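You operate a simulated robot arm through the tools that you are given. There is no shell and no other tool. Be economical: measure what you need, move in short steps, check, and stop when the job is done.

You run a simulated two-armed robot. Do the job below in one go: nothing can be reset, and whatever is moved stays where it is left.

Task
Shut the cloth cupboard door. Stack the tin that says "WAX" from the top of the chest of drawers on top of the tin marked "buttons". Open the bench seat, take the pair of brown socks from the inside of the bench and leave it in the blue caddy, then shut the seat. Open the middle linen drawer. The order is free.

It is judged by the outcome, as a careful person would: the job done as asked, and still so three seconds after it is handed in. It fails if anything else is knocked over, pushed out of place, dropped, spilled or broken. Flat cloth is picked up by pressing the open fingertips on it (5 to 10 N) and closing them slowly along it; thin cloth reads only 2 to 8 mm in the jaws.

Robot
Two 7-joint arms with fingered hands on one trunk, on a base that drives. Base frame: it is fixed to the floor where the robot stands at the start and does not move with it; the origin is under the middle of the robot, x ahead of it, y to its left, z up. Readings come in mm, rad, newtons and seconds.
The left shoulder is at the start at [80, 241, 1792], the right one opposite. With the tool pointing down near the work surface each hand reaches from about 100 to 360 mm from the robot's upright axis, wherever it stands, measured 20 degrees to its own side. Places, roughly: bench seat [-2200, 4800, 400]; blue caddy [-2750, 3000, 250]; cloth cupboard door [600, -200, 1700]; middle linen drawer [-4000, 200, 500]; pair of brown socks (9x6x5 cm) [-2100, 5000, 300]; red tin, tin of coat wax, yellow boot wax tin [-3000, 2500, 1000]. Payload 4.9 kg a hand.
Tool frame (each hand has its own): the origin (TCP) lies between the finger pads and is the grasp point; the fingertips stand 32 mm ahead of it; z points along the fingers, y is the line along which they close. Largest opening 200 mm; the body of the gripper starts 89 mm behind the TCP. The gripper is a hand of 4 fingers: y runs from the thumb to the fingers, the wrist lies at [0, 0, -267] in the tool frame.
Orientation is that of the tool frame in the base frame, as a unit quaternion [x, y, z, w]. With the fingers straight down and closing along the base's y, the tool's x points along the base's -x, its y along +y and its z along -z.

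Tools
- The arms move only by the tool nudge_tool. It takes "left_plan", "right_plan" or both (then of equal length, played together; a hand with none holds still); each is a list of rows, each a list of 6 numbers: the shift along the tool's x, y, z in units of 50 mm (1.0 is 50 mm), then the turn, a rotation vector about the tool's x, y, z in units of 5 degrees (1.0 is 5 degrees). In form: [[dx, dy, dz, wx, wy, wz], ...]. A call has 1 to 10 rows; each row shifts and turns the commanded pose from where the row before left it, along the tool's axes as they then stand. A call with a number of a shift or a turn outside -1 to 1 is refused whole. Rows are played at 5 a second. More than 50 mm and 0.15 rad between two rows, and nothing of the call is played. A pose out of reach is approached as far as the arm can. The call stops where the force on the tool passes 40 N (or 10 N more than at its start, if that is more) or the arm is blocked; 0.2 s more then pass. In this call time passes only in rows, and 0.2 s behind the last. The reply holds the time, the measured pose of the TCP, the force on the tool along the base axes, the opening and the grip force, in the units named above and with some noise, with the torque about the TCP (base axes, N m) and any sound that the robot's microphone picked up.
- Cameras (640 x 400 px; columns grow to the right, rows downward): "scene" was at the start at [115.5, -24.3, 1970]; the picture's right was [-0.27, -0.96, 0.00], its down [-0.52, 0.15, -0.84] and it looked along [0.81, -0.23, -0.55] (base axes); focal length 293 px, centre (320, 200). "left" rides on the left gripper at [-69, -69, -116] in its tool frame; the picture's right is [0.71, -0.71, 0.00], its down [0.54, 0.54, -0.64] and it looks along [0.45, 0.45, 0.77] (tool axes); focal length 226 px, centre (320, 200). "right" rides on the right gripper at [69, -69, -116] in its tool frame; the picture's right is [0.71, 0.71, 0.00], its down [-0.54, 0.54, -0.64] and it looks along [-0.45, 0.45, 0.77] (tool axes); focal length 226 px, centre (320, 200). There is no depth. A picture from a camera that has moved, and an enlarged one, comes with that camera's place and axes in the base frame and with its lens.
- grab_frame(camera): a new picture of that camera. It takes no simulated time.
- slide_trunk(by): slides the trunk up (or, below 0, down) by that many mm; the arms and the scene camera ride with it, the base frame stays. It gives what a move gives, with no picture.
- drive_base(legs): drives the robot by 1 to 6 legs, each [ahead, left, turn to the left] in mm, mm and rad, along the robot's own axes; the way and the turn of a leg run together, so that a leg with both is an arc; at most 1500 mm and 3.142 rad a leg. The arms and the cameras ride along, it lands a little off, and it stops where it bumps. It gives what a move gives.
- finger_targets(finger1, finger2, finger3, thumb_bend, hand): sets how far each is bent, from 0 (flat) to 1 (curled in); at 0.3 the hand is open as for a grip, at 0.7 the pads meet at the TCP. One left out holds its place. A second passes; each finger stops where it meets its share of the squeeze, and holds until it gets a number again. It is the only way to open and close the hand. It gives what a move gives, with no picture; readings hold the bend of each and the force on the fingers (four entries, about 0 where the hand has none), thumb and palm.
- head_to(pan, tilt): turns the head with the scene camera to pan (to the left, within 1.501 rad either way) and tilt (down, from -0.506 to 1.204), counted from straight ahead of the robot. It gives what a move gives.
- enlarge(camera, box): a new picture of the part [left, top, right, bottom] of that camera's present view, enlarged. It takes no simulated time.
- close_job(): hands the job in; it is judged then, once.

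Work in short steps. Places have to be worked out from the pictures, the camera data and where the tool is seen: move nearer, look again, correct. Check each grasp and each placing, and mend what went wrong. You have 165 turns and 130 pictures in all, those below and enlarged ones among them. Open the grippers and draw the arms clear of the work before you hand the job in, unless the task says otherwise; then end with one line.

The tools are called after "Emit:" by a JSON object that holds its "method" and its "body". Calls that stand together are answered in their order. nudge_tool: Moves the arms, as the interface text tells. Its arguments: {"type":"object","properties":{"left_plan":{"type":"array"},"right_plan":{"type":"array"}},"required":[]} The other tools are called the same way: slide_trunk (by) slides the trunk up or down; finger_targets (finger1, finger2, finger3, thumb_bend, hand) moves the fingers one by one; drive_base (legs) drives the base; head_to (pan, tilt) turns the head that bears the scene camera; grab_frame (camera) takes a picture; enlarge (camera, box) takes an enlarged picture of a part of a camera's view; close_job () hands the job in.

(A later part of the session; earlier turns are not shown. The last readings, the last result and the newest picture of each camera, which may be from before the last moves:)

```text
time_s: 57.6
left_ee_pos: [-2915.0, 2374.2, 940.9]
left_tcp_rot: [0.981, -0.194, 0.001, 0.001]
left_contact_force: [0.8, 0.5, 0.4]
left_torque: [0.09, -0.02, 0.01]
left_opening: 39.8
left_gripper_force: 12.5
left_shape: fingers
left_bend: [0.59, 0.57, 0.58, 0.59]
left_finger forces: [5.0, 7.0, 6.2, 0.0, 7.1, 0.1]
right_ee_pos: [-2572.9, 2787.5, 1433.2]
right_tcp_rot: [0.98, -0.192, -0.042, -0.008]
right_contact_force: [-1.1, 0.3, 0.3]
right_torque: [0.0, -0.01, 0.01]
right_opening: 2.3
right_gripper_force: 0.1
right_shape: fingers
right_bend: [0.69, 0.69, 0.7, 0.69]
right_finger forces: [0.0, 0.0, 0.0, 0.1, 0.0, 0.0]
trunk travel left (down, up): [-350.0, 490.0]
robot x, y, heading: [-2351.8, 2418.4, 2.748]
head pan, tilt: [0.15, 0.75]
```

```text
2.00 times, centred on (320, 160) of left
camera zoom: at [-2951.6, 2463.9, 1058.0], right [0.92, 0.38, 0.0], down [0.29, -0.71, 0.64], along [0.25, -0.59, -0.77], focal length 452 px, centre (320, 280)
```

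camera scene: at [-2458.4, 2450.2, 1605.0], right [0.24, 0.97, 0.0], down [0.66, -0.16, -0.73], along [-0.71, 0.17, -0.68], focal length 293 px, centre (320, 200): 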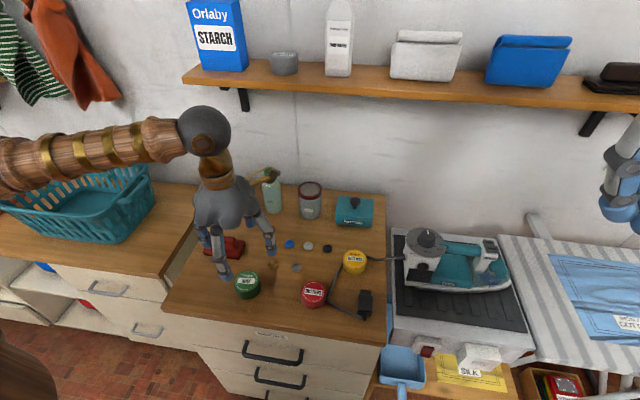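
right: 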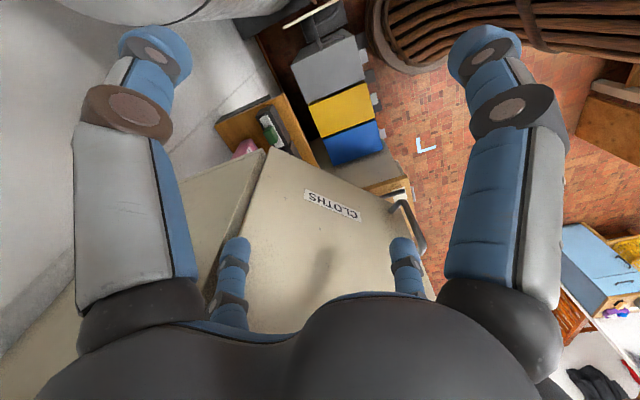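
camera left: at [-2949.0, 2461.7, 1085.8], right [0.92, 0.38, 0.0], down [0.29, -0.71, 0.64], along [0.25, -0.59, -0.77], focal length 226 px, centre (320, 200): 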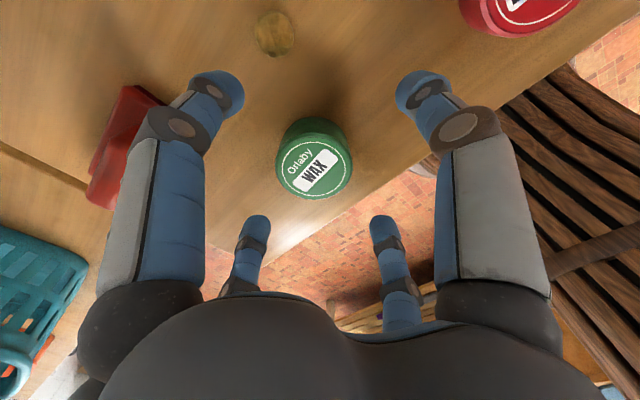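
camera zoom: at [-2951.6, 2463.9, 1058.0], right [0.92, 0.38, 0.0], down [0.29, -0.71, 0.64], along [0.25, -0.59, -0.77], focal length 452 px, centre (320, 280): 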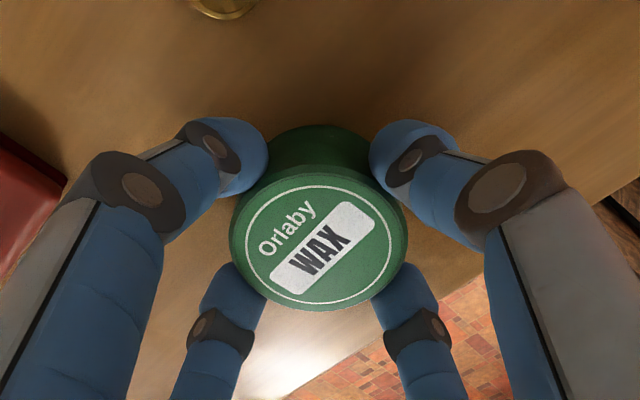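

Firm hold on all four fingers. I lift 90 mm and carry it over the red tin.

Emit:
{"method": "nudge_tool", "body": {"left_plan": [[0, 0, -0.5, 0, 0, 0], [0, 0, -0.6, 0, 0, 0], [0, 0, -0.7, 0, 0, 0], [0.09, -0.7, 0, 0, 0, 0], [0.09, -0.7, 0, 0, 0, 0], [0.09, -0.7, 0, 0, 0, 0], [0.05, -0.7, 0, 0, 0, 0], [0.04, -0.7, 0, 0, 0, 0], [0, 0, 0, 0, 0, 0]]}}

Emit:
{"method": "enlarge", "body": {"camera": "left", "box": [180, 60, 460, 260]}}

Emit:
{"method": "enlarge", "body": {"camera": "scene", "box": [240, 220, 400, 330]}}

```text
time_s: 59.6
left_ee_pos: [-2831.6, 2528.4, 1031.1]
left_tcp_rot: [0.981, -0.194, 0.001, 0.0]
left_contact_force: [-0.3, 0.2, -1.4]
left_torque: [0.03, 0.03, -0.02]
left_opening: 40.5
left_gripper_force: 13.2
left_shape: fingers
left_bend: [0.59, 0.57, 0.58, 0.59]
left_finger forces: [4.8, 7.0, 6.2, 0.0, 6.5, 0.0]
right_ee_pos: [-2573.5, 2785.7, 1435.2]
right_tcp_rot: [0.98, -0.193, -0.041, -0.01]
right_contact_force: [0.6, 0.3, 0.7]
right_torque: [0.03, 0.02, -0.01]
right_opening: 2.4
right_gripper_force: 0.1
right_shape: fingers
right_bend: [0.69, 0.69, 0.7, 0.69]
right_finger forces: [0.1, 0.0, 0.1, 0.0, 0.1, 0.0]
trunk travel left (down, up): [-350.0, 490.0]
robot x, y, heading: [-2351.7, 2420.5, 2.747]
head pan, tilt: [0.15, 0.75]
```

```text
2.00 times, centred on (320, 160) of left
camera zoom: at [-2867.7, 2618.0, 1148.3], right [0.92, 0.38, 0.0], down [0.29, -0.71, 0.64], along [0.25, -0.59, -0.77], focal length 452 px, centre (320, 280)
```

zoom: 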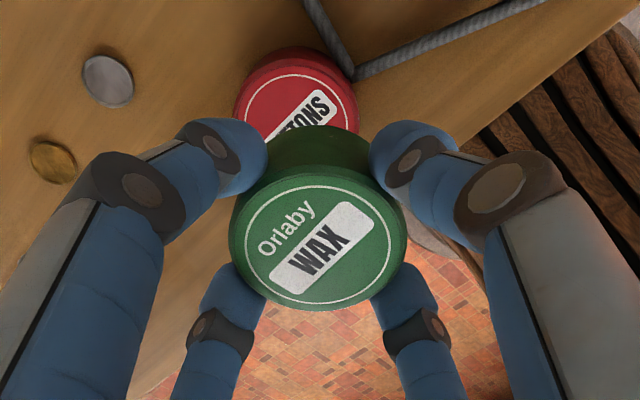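

```text
3.64 times, centred on (320, 275) of scene
camera zoom: at [-2458.6, 2448.6, 1605.1], right [0.24, 0.97, 0.0], down [0.66, -0.16, -0.73], along [-0.71, 0.18, -0.68], focal length 1064 px, centre (320, -73)
```

zoom: 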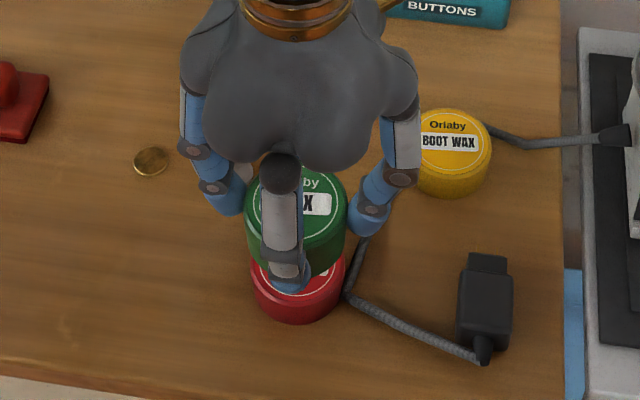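

Green hangs well; comparing both views, the red tin lies about 13 mm further toward the wall. I correct and lower most of the way, then check.

Emit:
{"method": "nudge_tool", "body": {"left_plan": [[-0.27, 0.025, 0, 0, 0, 0], [0, 0, 0.4, 0, 0, 0], [0, 0, 0.3, 0, 0, 0], [0, 0, 0, 0, 0, 0]]}}

Emit:
{"method": "enlarge", "body": {"camera": "left", "box": [180, 60, 460, 260]}}

Emit:
{"method": "enlarge", "body": {"camera": "scene", "box": [240, 220, 400, 330]}}

```text
time_s: 60.6
left_ee_pos: [-2843.2, 2532.7, 997.6]
left_tcp_rot: [0.981, -0.194, 0.0, 0.001]
left_contact_force: [0.4, -0.1, -0.8]
left_torque: [-0.01, 0.0, -0.01]
left_opening: 40.3
left_gripper_force: 12.4
left_shape: fingers
left_bend: [0.59, 0.57, 0.58, 0.59]
left_finger forces: [4.8, 7.0, 6.2, 0.0, 6.6, 0.0]
right_ee_pos: [-2573.4, 2788.8, 1433.2]
right_tcp_rot: [0.98, -0.192, -0.041, -0.009]
right_contact_force: [0.1, -0.4, 0.2]
right_torque: [-0.01, 0.02, -0.02]
right_opening: 2.3
right_gripper_force: 0.1
right_shape: fingers
right_bend: [0.69, 0.69, 0.7, 0.69]
right_finger forces: [0.0, 0.0, 0.1, 0.0, 0.0, 0.0]
trunk travel left (down, up): [-350.0, 490.0]
robot x, y, heading: [-2352.0, 2415.2, 2.754]
head pan, tilt: [0.15, 0.75]
```

```text
2.00 times, centred on (320, 160) of left
camera zoom: at [-2880.5, 2622.1, 1113.2], right [0.92, 0.38, 0.0], down [0.29, -0.71, 0.64], along [0.25, -0.59, -0.77], focal length 452 px, centre (320, 280)
```

zoom: 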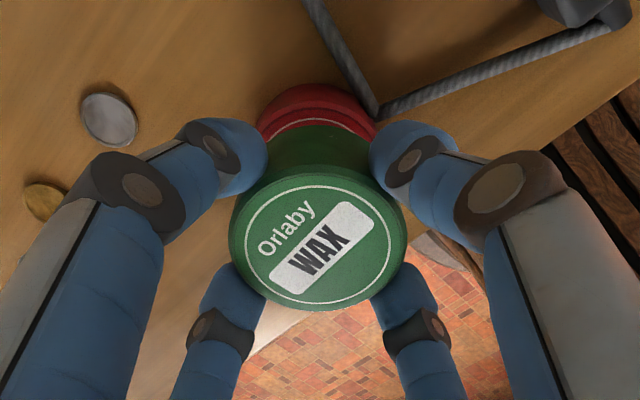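

```text
3.64 times, centred on (320, 275) of scene
camera zoom: at [-2458.5, 2450.5, 1605.0], right [0.24, 0.97, 0.0], down [0.66, -0.16, -0.73], along [-0.71, 0.17, -0.68], focal length 1064 px, centre (320, -73)
```

zoom: 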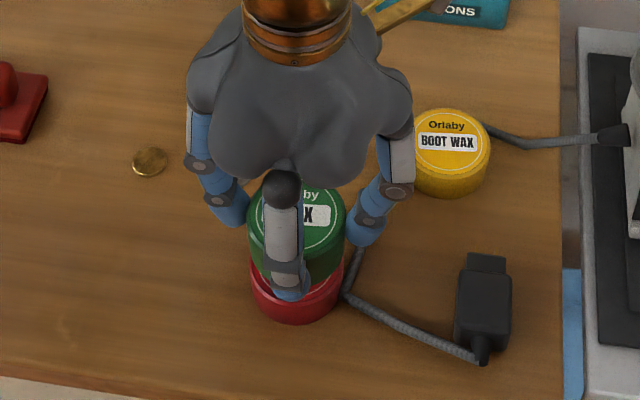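

Aligned in both views. I lower slowly in small steps until contact.

Emit:
{"method": "nudge_tool", "body": {"left_plan": [[0, 0, 0.08, 0, 0, 0], [0, 0, 0.08, 0, 0, 0], [0, 0, 0.08, 0, 0, 0], [0, 0, 0, 0, 0, 0]]}}

```text
time_s: 61.6
left_ee_pos: [-2843.3, 2533.4, 984.7]
left_tcp_rot: [0.981, -0.194, 0.0, 0.0]
left_contact_force: [-0.6, 0.0, -0.5]
left_torque: [-0.01, 0.04, -0.04]
left_opening: 40.2
left_gripper_force: 12.5
left_shape: fingers
left_bend: [0.59, 0.57, 0.58, 0.59]
left_finger forces: [4.7, 7.0, 6.2, 0.0, 6.6, 0.1]
right_ee_pos: [-2574.1, 2789.1, 1434.0]
right_tcp_rot: [0.981, -0.192, -0.041, -0.009]
right_contact_force: [0.2, 0.2, 0.8]
right_torque: [0.0, 0.04, 0.0]
right_opening: 2.5
right_gripper_force: 0.1
right_shape: fingers
right_bend: [0.69, 0.69, 0.7, 0.69]
right_finger forces: [0.1, 0.0, 0.0, 0.1, 0.1, 0.0]
trunk travel left (down, up): [-350.0, 490.0]
robot x, y, heading: [-2348.6, 2417.0, 2.749]
head pan, tilt: [0.15, 0.75]
```

Emit:
{"method": "nudge_tool", "body": {"left_plan": [[0, 0, 0.05, 0, 0, 0], [0, 0, 0, 0, 0, 0]]}}

Emit:
{"method": "enlarge", "body": {"camera": "scene", "box": [270, 240, 350, 310]}}

```text
time_s: 62.2
left_ee_pos: [-2844.1, 2533.1, 981.9]
left_tcp_rot: [0.981, -0.194, -0.001, 0.001]
left_contact_force: [0.4, 0.2, -1.0]
left_torque: [0.01, 0.01, 0.0]
left_opening: 40.2
left_gripper_force: 12.4
left_shape: fingers
left_bend: [0.59, 0.57, 0.58, 0.59]
left_finger forces: [4.8, 7.1, 6.3, 0.1, 6.6, 0.1]
right_ee_pos: [-2573.4, 2788.4, 1434.8]
right_tcp_rot: [0.98, -0.193, -0.041, -0.009]
right_contact_force: [-0.6, 0.0, -0.2]
right_torque: [0.0, -0.01, 0.02]
right_opening: 2.3
right_gripper_force: 0.1
right_shape: fingers
right_bend: [0.69, 0.69, 0.7, 0.69]
right_finger forces: [0.1, 0.1, 0.1, 0.1, 0.0, 0.1]
trunk travel left (down, up): [-350.0, 490.0]
robot x, y, heading: [-2349.3, 2422.3, 2.751]
head pan, tilt: [0.15, 0.75]
```

```text
5.71 times, centred on (310, 275) of scene
camera zoom: at [-2458.7, 2450.2, 1605.0], right [0.24, 0.97, 0.0], down [0.66, -0.16, -0.73], along [-0.71, 0.17, -0.68], focal length 1672 px, centre (377, -229)
```

zoom: 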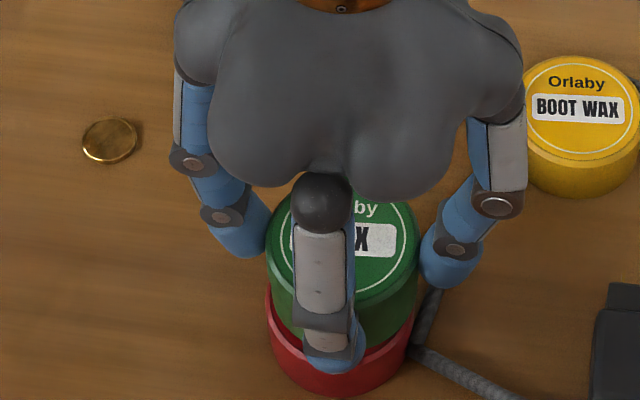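

Still no contact force; a few millimetres more.

Emit:
{"method": "nudge_tool", "body": {"left_plan": [[0, 0, 0.05, 0, 0, 0], [0, 0, 0.05, 0, 0, 0], [0, 0, 0, 0, 0, 0]]}}

Emit:
{"method": "enlarge", "body": {"camera": "left", "box": [240, 90, 400, 190]}}

```text
time_s: 63.0
left_ee_pos: [-2843.8, 2533.1, 975.8]
left_tcp_rot: [0.981, -0.194, 0.001, 0.0]
left_contact_force: [-0.4, 0.4, -2.0]
left_torque: [-0.01, 0.02, -0.03]
left_opening: 40.1
left_gripper_force: 12.4
left_shape: fingers
left_bend: [0.59, 0.57, 0.58, 0.59]
left_finger forces: [4.7, 7.0, 6.2, 0.1, 6.6, 0.1]
right_ee_pos: [-2572.9, 2788.3, 1433.5]
right_tcp_rot: [0.981, -0.192, -0.041, -0.009]
right_contact_force: [-0.3, 0.2, -0.5]
right_torque: [0.0, 0.02, 0.0]
right_opening: 2.4
right_gripper_force: 0.0
right_shape: fingers
right_bend: [0.69, 0.69, 0.7, 0.69]
right_finger forces: [0.0, 0.1, 0.0, 0.0, 0.0, 0.1]
trunk travel left (down, up): [-350.0, 490.0]
robot x, y, heading: [-2352.4, 2417.8, 2.756]
head pan, tilt: [0.15, 0.75]
```

```text
4.00 times, centred on (320, 140) of left
camera zoom: at [-2881.9, 2623.6, 1093.0], right [0.92, 0.38, 0.0], down [0.29, -0.71, 0.64], along [0.25, -0.59, -0.77], focal length 904 px, centre (320, 440)
```

zoom: 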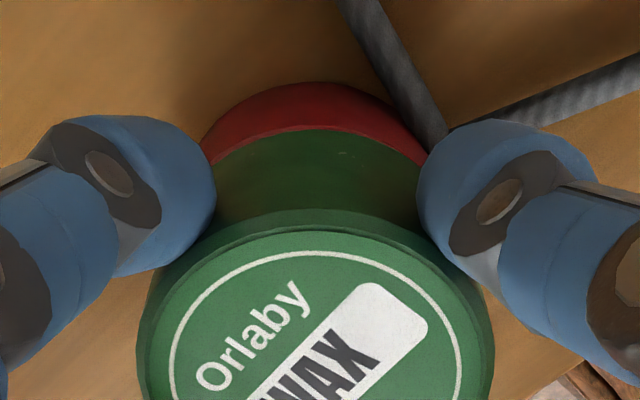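

Nearly seated; continue by 2 mm steps.

Emit:
{"method": "nudge_tool", "body": {"left_plan": [[0, 0, 0.04, 0, 0, 0], [0, 0, 0.04, 0, 0, 0], [0, 0, 0, 0, 0, 0]]}}

```text
time_s: 63.8
left_ee_pos: [-2845.2, 2534.3, 973.1]
left_tcp_rot: [0.981, -0.194, 0.0, 0.001]
left_contact_force: [-0.5, 0.2, 8.2]
left_torque: [-0.04, 0.01, 0.01]
left_opening: 40.2
left_gripper_force: 13.4
left_shape: fingers
left_bend: [0.59, 0.57, 0.58, 0.59]
left_finger forces: [5.1, 7.5, 6.7, 0.0, 7.0, 0.0]
right_ee_pos: [-2572.7, 2787.8, 1432.7]
right_tcp_rot: [0.98, -0.192, -0.041, -0.009]
right_contact_force: [-0.2, 0.2, 0.1]
right_torque: [0.0, 0.01, 0.0]
right_opening: 2.2
right_gripper_force: 0.0
right_shape: fingers
right_bend: [0.69, 0.69, 0.7, 0.69]
right_finger forces: [0.0, 0.0, 0.0, 0.0, 0.0, 0.1]
trunk travel left (down, up): [-350.0, 490.0]
robot x, y, heading: [-2349.5, 2417.8, 2.751]
head pan, tilt: [0.15, 0.75]
```

Contact at 8 N: seated. I release evenly, in two small steps.

Emit:
{"method": "finger_targets", "body": {"hand": "left", "finger1": 0.55, "finger2": 0.53, "finger3": 0.54, "thumb_bend": 0.55}}

Emit:
{"method": "finger_targets", "body": {"hand": "left", "finger1": 0.43, "finger2": 0.43, "finger3": 0.43, "thumb_bend": 0.45}}

Emit:
{"method": "nudge_tool", "body": {"left_plan": [[0, 0, -0.4, 0, 0, 0], [0, 0, -0.8, 0, 0, 0], [0, 0, -1, 0, 0, 0], [0, 0, -1, 0, 0, 0], [0.5, 0.5, -0.7, 0, 0, 0], [0.5, 0.5, -0.7, 0, 0, 0], [0.5, 0.5, -0.7, 0, 0, 0], [0.5, 0.5, -0.7, 0, 0, 0]]}}

Emit:
{"method": "enlarge", "body": {"camera": "scene", "box": [190, 170, 400, 345]}}

```text
time_s: 64.8
left_ee_pos: [-2844.9, 2533.7, 972.5]
left_tcp_rot: [0.981, -0.194, 0.0, 0.0]
left_contact_force: [0.0, 0.3, -0.2]
left_torque: [0.01, 0.02, -0.02]
left_opening: 51.0
left_gripper_force: 0.1
left_shape: fingers
left_bend: [0.55, 0.53, 0.54, 0.55]
left_finger forces: [0.1, 0.0, 0.0, 0.0, 0.0, 0.1]
right_ee_pos: [-2572.3, 2786.8, 1434.5]
right_tcp_rot: [0.98, -0.192, -0.041, -0.01]
right_contact_force: [0.5, -0.1, -0.1]
right_torque: [0.01, 0.0, 0.07]
right_opening: 2.3
right_gripper_force: 0.0
right_shape: fingers
right_bend: [0.69, 0.69, 0.7, 0.69]
right_finger forces: [0.0, 0.0, 0.0, 0.1, 0.0, 0.0]
trunk travel left (down, up): [-350.0, 490.0]
robot x, y, heading: [-2348.3, 2417.1, 2.752]
head pan, tilt: [0.15, 0.75]
```

```text
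time_s: 65.8
left_ee_pos: [-2844.5, 2535.0, 973.0]
left_tcp_rot: [0.981, -0.194, 0.0, 0.0]
left_contact_force: [0.3, -0.5, 0.4]
left_torque: [-0.01, 0.01, -0.01]
left_opening: 90.8
left_gripper_force: 0.1
left_shape: fingers
left_bend: [0.43, 0.43, 0.43, 0.45]
left_finger forces: [0.1, 0.0, 0.1, 0.0, 0.0, 0.1]
right_ee_pos: [-2572.2, 2788.0, 1434.1]
right_tcp_rot: [0.98, -0.193, -0.041, -0.01]
right_contact_force: [0.0, 0.1, 0.1]
right_torque: [0.02, -0.01, 0.02]
right_opening: 2.2
right_gripper_force: 0.1
right_shape: fingers
right_bend: [0.69, 0.69, 0.7, 0.69]
right_finger forces: [0.0, 0.0, 0.1, 0.0, 0.0, 0.0]
trunk travel left (down, up): [-350.0, 490.0]
robot x, y, heading: [-2351.2, 2418.6, 2.756]
head pan, tilt: [0.15, 0.75]
```

```text
time_s: 67.6
left_ee_pos: [-2788.2, 2401.6, 1273.4]
left_tcp_rot: [0.981, -0.195, -0.001, -0.001]
left_contact_force: [0.0, -0.5, 0.0]
left_torque: [0.03, 0.0, -0.02]
left_opening: 90.9
left_gripper_force: 0.1
left_shape: fingers
left_bend: [0.43, 0.43, 0.43, 0.45]
left_finger forces: [0.1, 0.0, 0.0, 0.0, 0.0, 0.0]
right_ee_pos: [-2571.5, 2784.1, 1435.3]
right_tcp_rot: [0.98, -0.192, -0.042, -0.01]
right_contact_force: [-0.9, 0.1, 0.6]
right_torque: [0.04, 0.05, 0.01]
right_opening: 2.3
right_gripper_force: 0.1
right_shape: fingers
right_bend: [0.69, 0.69, 0.7, 0.69]
right_finger forces: [0.0, 0.1, 0.1, 0.1, 0.0, 0.0]
trunk travel left (down, up): [-350.0, 490.0]
robot x, y, heading: [-2347.3, 2416.3, 2.753]
head pan, tilt: [0.15, 0.75]
```

```text
2.29 times, centred on (295, 258) of scene
camera zoom: at [-2457.1, 2447.5, 1605.1], right [0.24, 0.97, 0.0], down [0.66, -0.16, -0.73], along [-0.71, 0.18, -0.68], focal length 669 px, centre (377, 69)
```

zoom: 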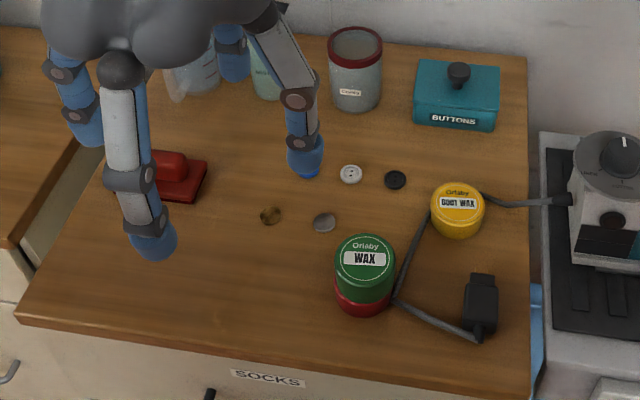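

Stack done. Now I look right-down at the blue caddy area.

Emit:
{"method": "head_to", "body": {"pan": -0.5, "tilt": 0.95}}

Emit:
{"method": "grab_frame", "body": {"camera": "scene"}}

Emit:
{"method": "head_to", "body": {"pan": 1.0, "tilt": 0.4}}

Emit:
{"method": "grab_frame", "body": {"camera": "scene"}}

```text
time_s: 68.6
left_ee_pos: [-2791.0, 2402.5, 1271.5]
left_tcp_rot: [0.981, -0.194, 0.001, 0.0]
left_contact_force: [-0.3, 0.0, 0.0]
left_torque: [-0.03, -0.01, 0.0]
left_opening: 90.8
left_gripper_force: 0.0
left_shape: fingers
left_bend: [0.43, 0.43, 0.43, 0.45]
left_finger forces: [0.1, 0.1, 0.0, 0.0, 0.0, 0.1]
right_ee_pos: [-2572.3, 2786.8, 1433.5]
right_tcp_rot: [0.98, -0.192, -0.04, -0.008]
right_contact_force: [-0.5, 0.4, 0.6]
right_torque: [-0.01, 0.0, 0.0]
right_opening: 2.3
right_gripper_force: 0.0
right_shape: fingers
right_bend: [0.69, 0.69, 0.7, 0.69]
right_finger forces: [0.0, 0.0, 0.0, 0.1, 0.0, 0.0]
trunk travel left (down, up): [-350.0, 490.0]
robot x, y, heading: [-2350.6, 2419.6, 2.75]
head pan, tilt: [-0.499, 0.949]
```

```text
97 pictures are left
camera scene: at [-2423.9, 2486.8, 1589.5], right [0.78, 0.63, 0.0], down [0.51, -0.63, -0.58], along [-0.37, 0.45, -0.81], focal length 293 px, centre (320, 200)
```

scene: 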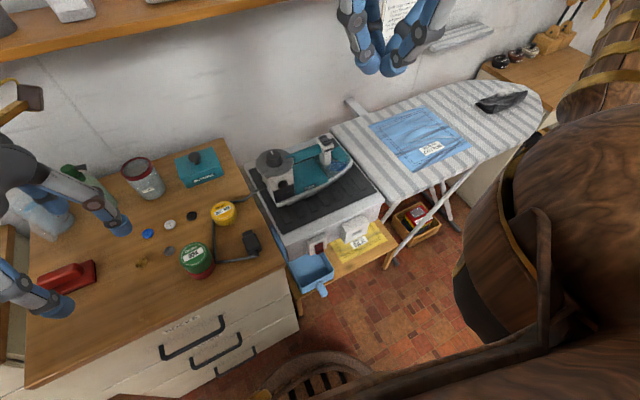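

```text
time_s: 70.2
left_ee_pos: [-2791.0, 2403.4, 1272.1]
left_tcp_rot: [0.981, -0.194, 0.0, 0.0]
left_contact_force: [-1.0, 0.0, -0.4]
left_torque: [0.02, 0.02, 0.04]
left_opening: 90.8
left_gripper_force: 0.0
left_shape: fingers
left_bend: [0.43, 0.43, 0.43, 0.45]
left_finger forces: [0.0, 0.0, 0.0, 0.0, 0.0, 0.0]
right_ee_pos: [-2573.0, 2788.5, 1433.6]
right_tcp_rot: [0.98, -0.192, -0.041, -0.009]
right_contact_force: [0.1, 0.5, -0.1]
right_torque: [-0.01, 0.0, 0.01]
right_opening: 2.1
right_gripper_force: 0.1
right_shape: fingers
right_bend: [0.69, 0.69, 0.7, 0.69]
right_finger forces: [0.1, 0.0, 0.0, 0.0, 0.0, 0.0]
trunk travel left (down, up): [-350.0, 490.0]
robot x, y, heading: [-2350.7, 2415.2, 2.749]
head pan, tilt: [1.0, 0.4]
```

```text
96 pictures are left
camera scene: at [-2454.3, 2377.4, 1636.1], right [-0.57, 0.82, 0.0], down [0.32, 0.22, -0.92], along [-0.76, -0.53, -0.39], focal length 293 px, centre (320, 200)
```

scene: 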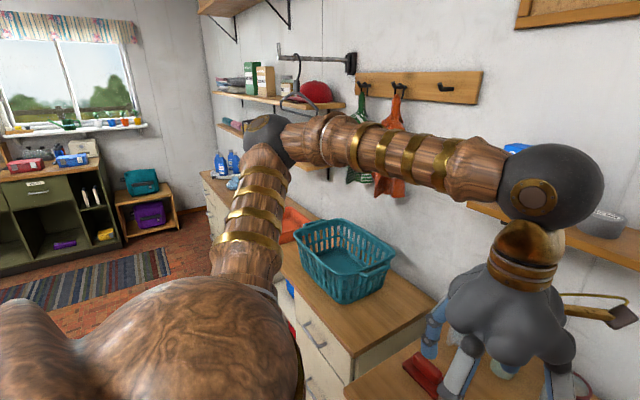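

Caddy found near (-2780, 2865, ~370) on the stool left end. Next I go to the bench: back off and slide right about 2.2 m, then look.

Emit:
{"method": "drive_base", "body": {"legs": [[-250, 0, 0], [0, -1100, 0], [0, -1100, 0]]}}

Emit:
{"method": "head_to", "body": {"pan": 0.0, "tilt": 0.75}}

Emit:
{"method": "grab_frame", "body": {"camera": "scene"}}

```text
time_s: 82.5
left_ee_pos: [-1724.6, 4342.2, 1271.8]
left_tcp_rot: [0.98, -0.199, 0.0, 0.0]
left_contact_force: [0.1, 0.3, 0.3]
left_torque: [0.0, -0.01, 0.0]
left_opening: 90.7
left_gripper_force: 0.0
left_shape: fingers
left_bend: [0.43, 0.43, 0.43, 0.45]
left_finger forces: [0.0, 0.0, 0.1, 0.1, 0.1, 0.0]
right_ee_pos: [-1501.6, 4724.9, 1433.8]
right_tcp_rot: [0.979, -0.198, -0.041, -0.01]
right_contact_force: [-0.3, 0.6, -0.5]
right_torque: [0.01, 0.0, 0.02]
right_opening: 2.6
right_gripper_force: 0.0
right_shape: fingers
right_bend: [0.69, 0.69, 0.7, 0.69]
right_finger forces: [0.0, 0.0, 0.0, 0.1, 0.0, 0.1]
trunk travel left (down, up): [-350.0, 490.0]
robot x, y, heading: [-1280.4, 4356.6, 2.743]
head pan, tilt: [1.0, 0.4]
```

```text
time_s: 83.8
left_ee_pos: [-1722.2, 4343.8, 1271.4]
left_tcp_rot: [0.98, -0.201, 0.0, -0.001]
left_contact_force: [0.1, 0.3, -0.9]
left_torque: [0.04, 0.01, 0.0]
left_opening: 91.1
left_gripper_force: 0.1
left_shape: fingers
left_bend: [0.43, 0.43, 0.43, 0.45]
left_finger forces: [0.0, 0.0, 0.1, 0.0, 0.1, 0.0]
right_ee_pos: [-1501.1, 4725.2, 1433.2]
right_tcp_rot: [0.979, -0.198, -0.041, -0.01]
right_contact_force: [1.3, 0.1, -0.4]
right_torque: [0.01, 0.0, 0.03]
right_opening: 2.3
right_gripper_force: 0.1
right_shape: fingers
right_bend: [0.69, 0.69, 0.7, 0.69]
right_finger forces: [0.0, 0.0, 0.0, 0.1, 0.0, 0.0]
trunk travel left (down, up): [-350.0, 490.0]
robot x, y, heading: [-1280.3, 4352.8, 2.742]
head pan, tilt: [0.0, 0.75]
```

```text
95 pictures are left
camera scene: at [-1386.7, 4398.2, 1605.0], right [0.39, 0.92, 0.0], down [0.63, -0.27, -0.73], along [-0.67, 0.29, -0.68], focal length 293 px, centre (320, 200)
```

scene: 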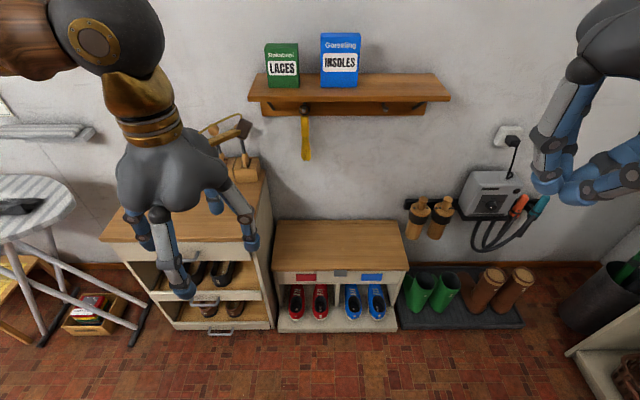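

The bench (wooden lid, shoes beneath) is ahead; I enlarge it.

Emit:
{"method": "enlarge", "body": {"camera": "scene", "box": [250, 200, 430, 340]}}

```text
2.86 times, centred on (340, 270) of scene
camera zoom: at [-1386.7, 4398.2, 1605.0], right [0.39, 0.92, 0.0], down [0.63, -0.27, -0.73], along [-0.67, 0.29, -0.68], focal length 836 px, centre (263, 0)
```

zoom: 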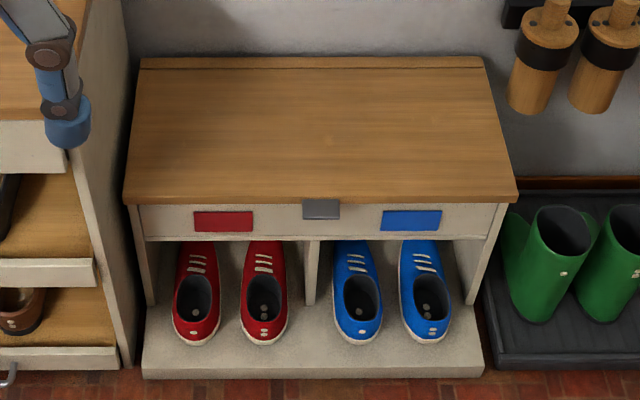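

Bench lid: front edge about 775 mm ahead of the camera, z≈435, hinge near the wall; a grey tab sits mid-front. I drive closer, lower the trunk fully and look.

Emit:
{"method": "drive_base", "body": {"legs": [[380, -150, 0.02]]}}

Emit:
{"method": "slide_trunk", "body": {"by": -300}}

Emit:
{"method": "head_to", "body": {"pan": 0.0, "tilt": 0.95}}

Emit:
{"method": "grab_frame", "body": {"camera": "scene"}}

```text
time_s: 86.3
left_ee_pos: [-2014.3, 4612.8, 1273.2]
left_tcp_rot: [0.982, -0.188, 0.001, 0.0]
left_contact_force: [-0.3, -0.7, 0.3]
left_torque: [0.02, 0.02, 0.0]
left_opening: 90.8
left_gripper_force: 0.0
left_shape: fingers
left_bend: [0.43, 0.43, 0.43, 0.45]
left_finger forces: [0.1, 0.1, 0.1, 0.1, 0.0, 0.0]
right_ee_pos: [-1801.5, 5001.6, 1435.1]
right_tcp_rot: [0.982, -0.185, -0.04, -0.01]
right_contact_force: [0.2, 0.0, 1.8]
right_torque: [-0.02, -0.01, -0.01]
right_opening: 2.3
right_gripper_force: 0.1
right_shape: fingers
right_bend: [0.69, 0.69, 0.7, 0.69]
right_finger forces: [0.0, 0.0, 0.0, 0.1, 0.1, 0.0]
trunk travel left (down, up): [-350.0, 490.0]
robot x, y, heading: [-1576.2, 4635.5, 2.765]
head pan, tilt: [0.0, 0.75]
```

```text
time_s: 89.3
left_ee_pos: [-2013.7, 4614.7, 971.8]
left_tcp_rot: [0.982, -0.188, 0.001, 0.0]
left_contact_force: [-0.5, 0.0, 0.2]
left_torque: [0.0, 0.0, -0.02]
left_opening: 90.7
left_gripper_force: 0.1
left_shape: fingers
left_bend: [0.43, 0.43, 0.43, 0.45]
left_finger forces: [0.1, 0.0, 0.1, 0.0, 0.1, 0.0]
right_ee_pos: [-1802.9, 5000.5, 1133.4]
right_tcp_rot: [0.982, -0.185, -0.04, -0.009]
right_contact_force: [0.4, 1.0, 0.3]
right_torque: [0.01, 0.03, 0.01]
right_opening: 2.2
right_gripper_force: 0.2
right_shape: fingers
right_bend: [0.69, 0.69, 0.7, 0.69]
right_finger forces: [0.1, 0.1, 0.1, 0.1, 0.0, 0.1]
trunk travel left (down, up): [-50.0, 790.0]
robot x, y, heading: [-1572.6, 4636.0, 2.762]
head pan, tilt: [0.0, 0.75]
```

```text
time_s: 90.0
left_ee_pos: [-2014.4, 4614.4, 972.4]
left_tcp_rot: [0.982, -0.188, 0.0, 0.001]
left_contact_force: [0.7, -0.2, -0.4]
left_torque: [0.01, 0.0, 0.01]
left_opening: 90.8
left_gripper_force: 0.0
left_shape: fingers
left_bend: [0.43, 0.43, 0.43, 0.45]
left_finger forces: [0.0, 0.0, 0.0, 0.0, 0.0, 0.1]
right_ee_pos: [-1803.8, 5002.6, 1133.5]
right_tcp_rot: [0.982, -0.185, -0.04, -0.01]
right_contact_force: [0.4, -0.3, 0.2]
right_torque: [0.01, 0.01, -0.02]
right_opening: 2.2
right_gripper_force: 0.1
right_shape: fingers
right_bend: [0.69, 0.69, 0.7, 0.69]
right_finger forces: [0.1, 0.0, 0.0, 0.0, 0.0, 0.1]
trunk travel left (down, up): [-50.0, 790.0]
robot x, y, heading: [-1575.6, 4636.6, 2.766]
head pan, tilt: [0.0, 0.949]
```

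```text
93 pictures are left
camera scene: at [-1670.3, 4674.6, 1289.5], right [0.37, 0.93, 0.0], down [0.76, -0.3, -0.58], along [-0.54, 0.21, -0.81], focal length 293 px, centre (320, 200)
```

scene: 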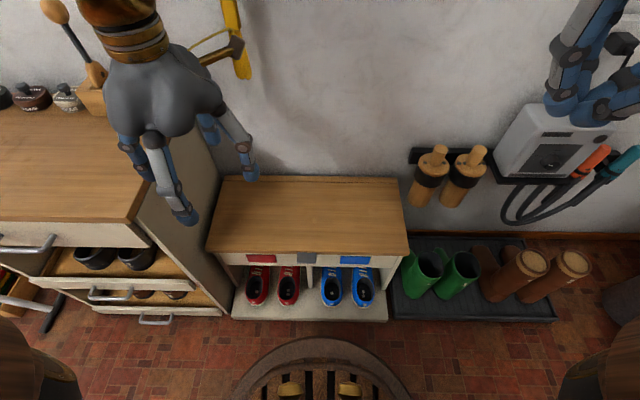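

I enlarge the tab region.

Emit:
{"method": "enlarge", "body": {"camera": "scene", "box": [200, 165, 420, 335]}}

Emit:
{"method": "enlarge", "body": {"camera": "scene", "box": [280, 235, 340, 285]}}

```text
2.35 times, centred on (310, 250) of scene
camera zoom: at [-1670.3, 4674.6, 1289.5], right [0.37, 0.93, 0.0], down [0.76, -0.3, -0.58], along [-0.54, 0.21, -0.81], focal length 688 px, centre (344, 82)
```

zoom: 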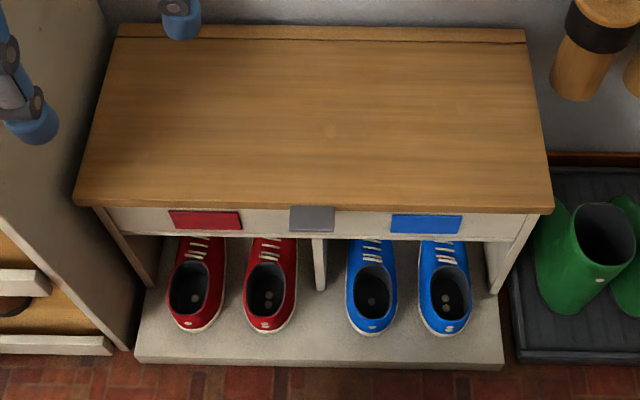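

```text
8.00 times, centred on (310, 260) of scene
camera zoom: at [-1670.3, 4674.6, 1289.5], right [0.37, 0.93, 0.0], down [0.76, -0.3, -0.58], along [-0.54, 0.21, -0.81], focal length 2341 px, centre (400, -280)
```

zoom: 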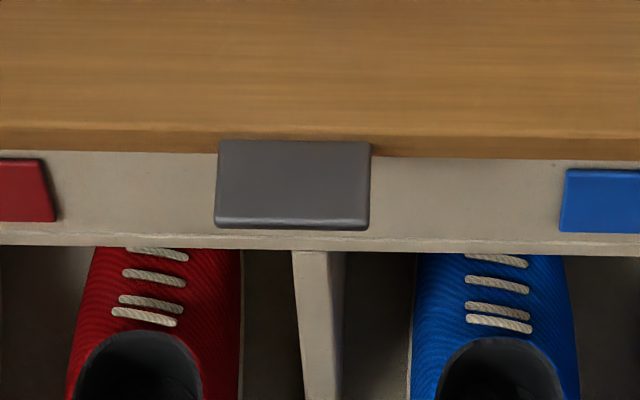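

The tab is a thin plate jutting forward from the lid's front edge, about (-2036,4772,~465). I back off slightly, lower the trunk, and bring the left hand down in front of it, then pitch it forward.

Emit:
{"method": "drive_base", "body": {"legs": [[-80, 0, 0]]}}

Emit:
{"method": "slide_trunk", "body": {"by": -50}}

Emit:
{"method": "nudge_tool", "body": {"left_plan": [[-0.12, -0.35, 0.8, 0, 0, 0], [-0.12, -0.35, 0.8, 0, 0, 0], [-0.12, -0.35, 0.8, 0, 0, 0], [-0.12, -0.35, 0.8, 0, 0, 0], [-0.12, -0.35, 0.8, 0, 0, 0], [-0.12, -0.35, 0.8, 0, 0, 0], [-0.12, -0.35, 0.8, 0, 0, 0], [-0.12, -0.35, 0.8, 0, 0, 0]]}}

Emit:
{"method": "nudge_tool", "body": {"left_plan": [[0, 0, 0, 0, -1, 0], [0, 0, 0, 0, -1, 0], [0, 0, 0, 0, -1, 0], [0, 0, 0, 0, -1, 0], [0, 0, 0, 0, -1, 0], [0, 0, 0, 0, -1, 0], [0, 0, 0, 0, -1, 0], [0, 0, 0, 0, -1, 0], [0, 0, 0, 0, -1, 0], [0, 0, 0, 0, -1, 0]]}}

Emit:
{"method": "grab_frame", "body": {"camera": "scene"}}

Emit:
{"method": "grab_frame", "body": {"camera": "left"}}

```text
time_s: 91.1
left_ee_pos: [-1940.5, 4586.6, 972.8]
left_tcp_rot: [0.982, -0.188, 0.0, 0.0]
left_contact_force: [0.6, -0.3, -0.5]
left_torque: [-0.01, 0.02, -0.02]
left_opening: 90.6
left_gripper_force: 0.0
left_shape: fingers
left_bend: [0.43, 0.43, 0.43, 0.45]
left_finger forces: [0.1, 0.1, 0.1, 0.0, 0.0, 0.0]
right_ee_pos: [-1729.5, 4973.0, 1134.7]
right_tcp_rot: [0.982, -0.185, -0.041, -0.009]
right_contact_force: [0.7, -0.5, 0.3]
right_torque: [0.04, 0.03, -0.05]
right_opening: 2.2
right_gripper_force: 0.1
right_shape: fingers
right_bend: [0.69, 0.69, 0.7, 0.69]
right_finger forces: [0.0, 0.1, 0.0, 0.0, 0.1, 0.0]
trunk travel left (down, up): [-50.0, 790.0]
robot x, y, heading: [-1500.3, 4608.7, 2.762]
head pan, tilt: [0.0, 0.949]
```

```text
time_s: 92.0
left_ee_pos: [-1941.4, 4586.0, 921.5]
left_tcp_rot: [0.982, -0.187, 0.0, 0.0]
left_contact_force: [0.2, -0.4, -1.0]
left_torque: [0.01, 0.01, -0.03]
left_opening: 90.8
left_gripper_force: 0.1
left_shape: fingers
left_bend: [0.43, 0.43, 0.43, 0.45]
left_finger forces: [0.0, 0.0, 0.1, 0.0, 0.0, 0.0]
right_ee_pos: [-1727.4, 4972.1, 1084.5]
right_tcp_rot: [0.982, -0.185, -0.041, -0.009]
right_contact_force: [0.0, -0.2, 0.1]
right_torque: [0.04, 0.03, -0.01]
right_opening: 2.4
right_gripper_force: 0.0
right_shape: fingers
right_bend: [0.69, 0.69, 0.7, 0.69]
right_finger forces: [0.0, 0.0, 0.1, 0.0, 0.0, 0.1]
trunk travel left (down, up): [0.0, 840.0]
robot x, y, heading: [-1499.1, 4606.4, 2.763]
head pan, tilt: [0.0, 0.949]
```

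```text
time_s: 93.8
left_ee_pos: [-1936.1, 4732.2, 601.1]
left_tcp_rot: [0.982, -0.187, 0.0, 0.001]
left_contact_force: [-1.2, 0.0, 0.8]
left_torque: [0.02, -0.05, 0.01]
left_opening: 90.9
left_gripper_force: 0.1
left_shape: fingers
left_bend: [0.43, 0.43, 0.43, 0.45]
left_finger forces: [0.0, 0.1, 0.1, 0.0, 0.0, 0.0]
right_ee_pos: [-1730.4, 4973.6, 1083.8]
right_tcp_rot: [0.982, -0.184, -0.04, -0.008]
right_contact_force: [0.9, 1.6, 0.3]
right_torque: [-0.01, -0.03, 0.0]
right_opening: 2.5
right_gripper_force: 0.0
right_shape: fingers
right_bend: [0.69, 0.69, 0.7, 0.69]
right_finger forces: [0.0, 0.0, 0.1, 0.1, 0.0, 0.1]
trunk travel left (down, up): [0.0, 840.0]
robot x, y, heading: [-1500.7, 4607.9, 2.762]
head pan, tilt: [0.0, 0.949]
```

```text
time_s: 96.0
left_ee_pos: [-1935.4, 4733.2, 602.0]
left_tcp_rot: [0.89, -0.17, -0.416, -0.079]
left_contact_force: [0.0, -0.3, 0.2]
left_torque: [-0.03, 0.0, -0.03]
left_opening: 90.8
left_gripper_force: 0.0
left_shape: fingers
left_bend: [0.43, 0.43, 0.43, 0.45]
left_finger forces: [0.1, 0.0, 0.0, 0.0, 0.1, 0.1]
right_ee_pos: [-1729.2, 4974.7, 1084.7]
right_tcp_rot: [0.982, -0.184, -0.041, -0.009]
right_contact_force: [-0.7, 0.5, 0.0]
right_torque: [-0.01, 0.0, 0.0]
right_opening: 2.3
right_gripper_force: 0.0
right_shape: fingers
right_bend: [0.69, 0.69, 0.7, 0.69]
right_finger forces: [0.1, 0.0, 0.0, 0.0, 0.0, 0.0]
trunk travel left (down, up): [0.0, 840.0]
robot x, y, heading: [-1502.7, 4608.8, 2.767]
head pan, tilt: [0.0, 0.949]
```

```text
90 pictures are left
camera scene: at [-1597.1, 4646.1, 1239.5], right [0.37, 0.93, 0.0], down [0.76, -0.3, -0.58], along [-0.54, 0.21, -0.81], focal length 293 px, centre (320, 200)
```

scene: 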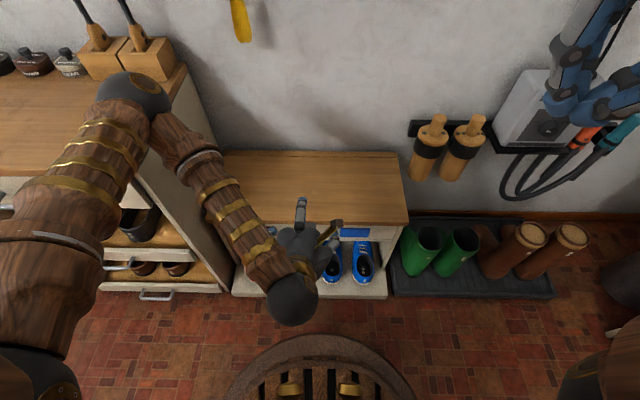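

```text
89 pictures are left
camera left: at [-1867.3, 4781.0, 730.2], right [0.68, 0.49, -0.54], down [0.58, -0.81, 0.0], along [-0.44, -0.31, -0.84], focal length 226 px, centre (320, 200)
```

left: 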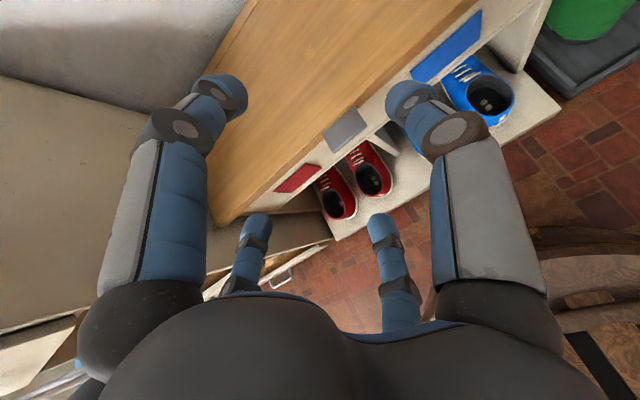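

The hand camera sees the tab clearly; combined estimate ≈(-2040,4782,448). I lower to tab level in front of it and pitch up to 70°, then look again.

Emit:
{"method": "nudge_tool", "body": {"left_plan": [[0.61, -0.1, 0.51, 0, 0, 0], [0.61, -0.1, 0.51, 0, 0, 0], [0.61, 0, 0.51, 0, 0, 0], [0, 0, 0, 0, -1, 0], [0, 0, 0, 0, -1, 0], [0, 0, 0, 0, -1, 0], [0, 0, 0, 0, -1, 0], [0, 0, 0, 0, 0, 0]]}}

Emit:
{"method": "grab_frame", "body": {"camera": "left"}}

Emit:
{"method": "enlarge", "body": {"camera": "scene", "box": [200, 150, 420, 335]}}

```text
time_s: 97.8
left_ee_pos: [-1954.1, 4813.6, 493.3]
left_tcp_rot: [0.808, -0.152, -0.56, -0.104]
left_contact_force: [-0.7, -0.2, 0.0]
left_torque: [0.0, 0.0, 0.02]
left_opening: 90.9
left_gripper_force: 0.0
left_shape: fingers
left_bend: [0.43, 0.43, 0.43, 0.45]
left_finger forces: [0.0, 0.1, 0.0, 0.0, 0.0, 0.0]
left hand out of reach, approached as far as the arm can: row 4, 5, 6, 7
right_ee_pos: [-1729.3, 4973.4, 1083.5]
right_tcp_rot: [0.982, -0.186, -0.04, -0.01]
right_contact_force: [0.2, -0.2, 0.0]
right_torque: [0.0, -0.03, 0.0]
right_opening: 2.5
right_gripper_force: 0.1
right_shape: fingers
right_bend: [0.69, 0.69, 0.7, 0.69]
right_finger forces: [0.0, 0.0, 0.1, 0.1, 0.0, 0.0]
trunk travel left (down, up): [0.0, 840.0]
robot x, y, heading: [-1497.6, 4607.2, 2.763]
head pan, tilt: [0.0, 0.949]
```

```text
88 pictures are left
camera left: at [-1850.4, 4846.7, 599.7], right [0.49, 0.57, -0.66], down [0.54, -0.79, -0.28], along [-0.68, -0.22, -0.7], focal length 226 px, centre (320, 200)
```

left: 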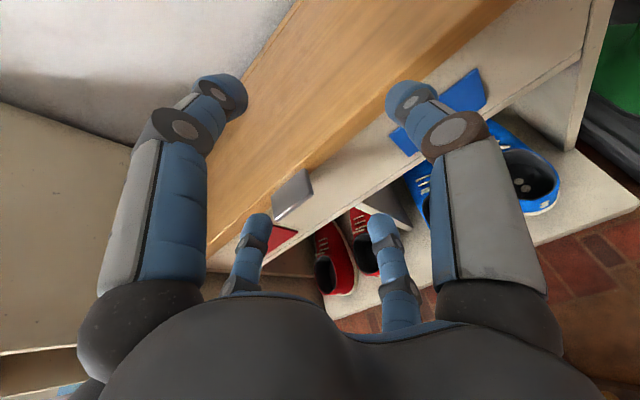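

```text
2.16 times, centred on (310, 242) of scene
camera zoom: at [-1597.1, 4645.5, 1239.5], right [0.37, 0.93, 0.0], down [0.76, -0.3, -0.58], along [-0.54, 0.21, -0.81], focal length 633 px, centre (342, 108)
```

zoom: 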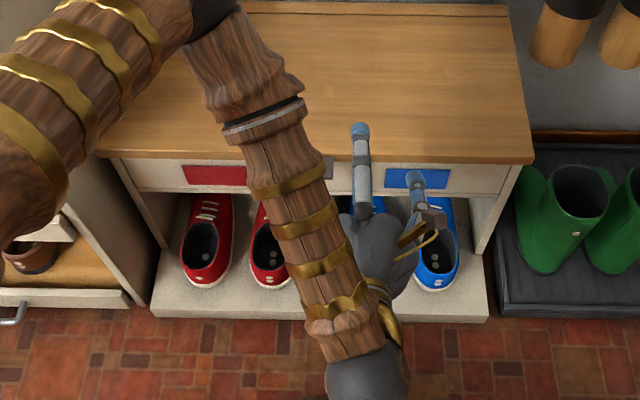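

The arm hit a reach limit there (hand drifted right). I shift the robot right/back so the tab lies in front of the left shoulder, then reposition the hand.

Emit:
{"method": "drive_base", "body": {"legs": [[-60, 0, 0], [0, -165, 0]]}}

Emit:
{"method": "nudge_tool", "body": {"left_plan": [[0, 0.8, 0, 0, 0, 0], [0, 0.8, 0, 0, 0, 0], [0, 0.8, 0, 0, 0, 0], [0, 0, 0, 0, 0, 0]]}}

Emit:
{"method": "grab_frame", "body": {"camera": "left"}}

```text
time_s: 99.8
left_ee_pos: [-1838.3, 4944.1, 493.6]
left_tcp_rot: [0.809, -0.153, -0.558, -0.104]
left_contact_force: [-0.1, -0.6, -0.3]
left_torque: [0.02, -0.04, 0.02]
left_opening: 90.7
left_gripper_force: 0.1
left_shape: fingers
left_bend: [0.43, 0.43, 0.43, 0.45]
left_finger forces: [0.0, 0.0, 0.0, 0.0, 0.0, 0.0]
right_ee_pos: [-1613.8, 5105.5, 1084.2]
right_tcp_rot: [0.982, -0.185, -0.042, -0.009]
right_contact_force: [-0.7, 0.7, -0.1]
right_torque: [-0.03, 0.04, 0.02]
right_opening: 2.3
right_gripper_force: 0.0
right_shape: fingers
right_bend: [0.69, 0.69, 0.7, 0.69]
right_finger forces: [0.0, 0.0, 0.1, 0.1, 0.0, 0.1]
trunk travel left (down, up): [0.0, 840.0]
robot x, y, heading: [-1386.4, 4737.4, 2.764]
head pan, tilt: [0.0, 0.949]
```

```text
time_s: 100.8
left_ee_pos: [-1864.6, 4917.5, 539.4]
left_tcp_rot: [0.813, -0.15, -0.555, -0.098]
left_contact_force: [-0.5, 0.1, -0.1]
left_torque: [0.03, -0.02, -0.01]
left_opening: 90.6
left_gripper_force: 0.0
left_shape: fingers
left_bend: [0.43, 0.43, 0.43, 0.45]
left_finger forces: [0.1, 0.0, 0.0, 0.0, 0.1, 0.0]
left hand out of reach, approached as far as the arm can: row 1, 2, 3
right_ee_pos: [-1614.0, 5104.4, 1084.6]
right_tcp_rot: [0.982, -0.185, -0.041, -0.008]
right_contact_force: [-0.5, -0.4, 0.3]
right_torque: [-0.02, 0.01, -0.01]
right_opening: 2.4
right_gripper_force: 0.1
right_shape: fingers
right_bend: [0.69, 0.69, 0.7, 0.69]
right_finger forces: [0.0, 0.0, 0.0, 0.1, 0.0, 0.1]
trunk travel left (down, up): [0.0, 840.0]
robot x, y, heading: [-1385.5, 4736.0, 2.767]
head pan, tilt: [0.0, 0.949]
```

```text
86 pictures are left
camera left: at [-1762.4, 4953.3, 646.1], right [0.49, 0.57, -0.66], down [0.55, -0.79, -0.27], along [-0.67, -0.24, -0.7], focal length 226 px, centre (320, 200)
```

left: 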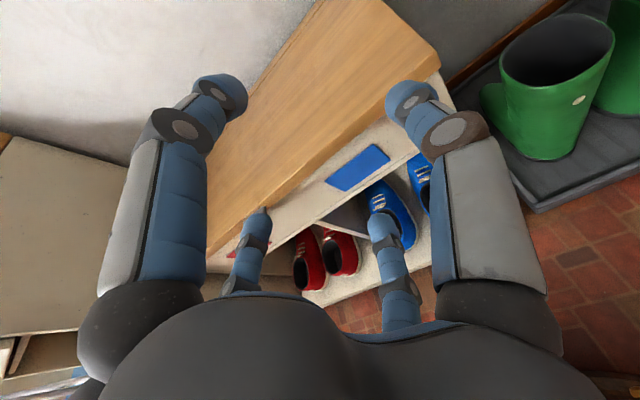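

The forward pitch is limited; at 50° it worked fine, and a curled lower finger then makes a horizontal hook. I go back to 50° pitch and see where the hand is.

Emit:
{"method": "nudge_tool", "body": {"left_plan": [[0, 0, 0, 0, 1, 0], [0, 0, 0, 0, 1, 0], [0, 0, 0, 0, 1, 0], [0, 0, 0, 0, 1, 0], [0, 0, 0, 0, 0, 0], [0, 0, 0, 0, 0, 0]]}}

```text
time_s: 102.2
left_ee_pos: [-1865.0, 4917.7, 537.9]
left_tcp_rot: [0.894, -0.169, -0.409, -0.077]
left_contact_force: [-0.6, 0.6, -0.4]
left_torque: [0.03, 0.03, 0.02]
left_opening: 90.7
left_gripper_force: 0.1
left_shape: fingers
left_bend: [0.43, 0.43, 0.43, 0.45]
left_finger forces: [0.0, 0.1, 0.0, 0.1, 0.0, 0.0]
right_ee_pos: [-1614.4, 5104.3, 1084.9]
right_tcp_rot: [0.982, -0.185, -0.041, -0.009]
right_contact_force: [-0.2, 0.1, 0.2]
right_torque: [-0.01, -0.03, 0.03]
right_opening: 2.5
right_gripper_force: 0.1
right_shape: fingers
right_bend: [0.69, 0.69, 0.7, 0.69]
right_finger forces: [0.0, 0.1, 0.1, 0.0, 0.0, 0.0]
trunk travel left (down, up): [0.0, 840.0]
robot x, y, heading: [-1387.5, 4740.5, 2.771]
head pan, tilt: [0.0, 0.949]
```

Commands follow from the measured pose. Now I move left 190 mm to line up with the tab.

Emit:
{"method": "nudge_tool", "body": {"left_plan": [[0, 0.95, 0, 0, 0, 0], [0, 0.95, 0, 0, 0, 0], [0, 0.95, 0, 0, 0, 0], [0, 0.95, 0, 0, 0, 0], [0, 0, 0, 0, 0, 0]]}}

Emit:
{"method": "grab_frame", "body": {"camera": "left"}}

Emit:
{"method": "grab_frame", "body": {"camera": "scene"}}

```text
time_s: 103.4
left_ee_pos: [-1920.8, 4801.4, 579.1]
left_tcp_rot: [0.897, -0.165, -0.405, -0.067]
left_contact_force: [0.0, -1.4, -0.3]
left_torque: [0.0, 0.01, 0.02]
left_opening: 90.9
left_gripper_force: 0.0
left_shape: fingers
left_bend: [0.43, 0.43, 0.43, 0.45]
left_finger forces: [0.0, 0.0, 0.0, 0.0, 0.0, 0.0]
left hand out of reach, approached as far as the arm can: row 2, 3, 4
right_ee_pos: [-1614.8, 5105.4, 1083.8]
right_tcp_rot: [0.982, -0.185, -0.041, -0.009]
right_contact_force: [-0.6, 0.6, 0.1]
right_torque: [-0.02, -0.03, 0.01]
right_opening: 2.3
right_gripper_force: 0.1
right_shape: fingers
right_bend: [0.69, 0.69, 0.7, 0.69]
right_finger forces: [0.0, 0.1, 0.0, 0.0, 0.0, 0.0]
trunk travel left (down, up): [0.0, 840.0]
robot x, y, heading: [-1385.7, 4736.4, 2.765]
head pan, tilt: [0.0, 0.949]
```

```text
85 pictures are left
camera left: at [-1857.2, 4852.5, 706.8], right [0.68, 0.49, -0.54], down [0.6, -0.8, 0.03], along [-0.42, -0.34, -0.84], focal length 226 px, centre (320, 200)
```

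left: 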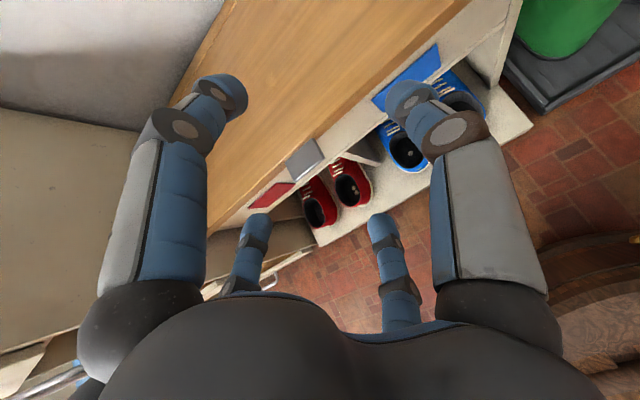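

```text
84 pictures are left
camera scene: at [-1482.0, 4776.8, 1239.4], right [0.37, 0.93, 0.0], down [0.76, -0.3, -0.58], along [-0.54, 0.21, -0.81], focal length 293 px, centre (320, 200)
```

scene: 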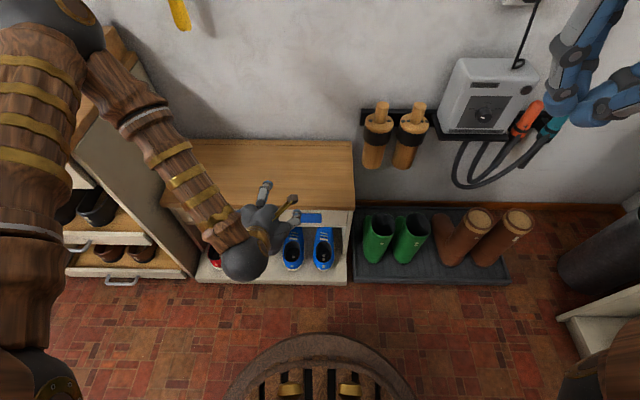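

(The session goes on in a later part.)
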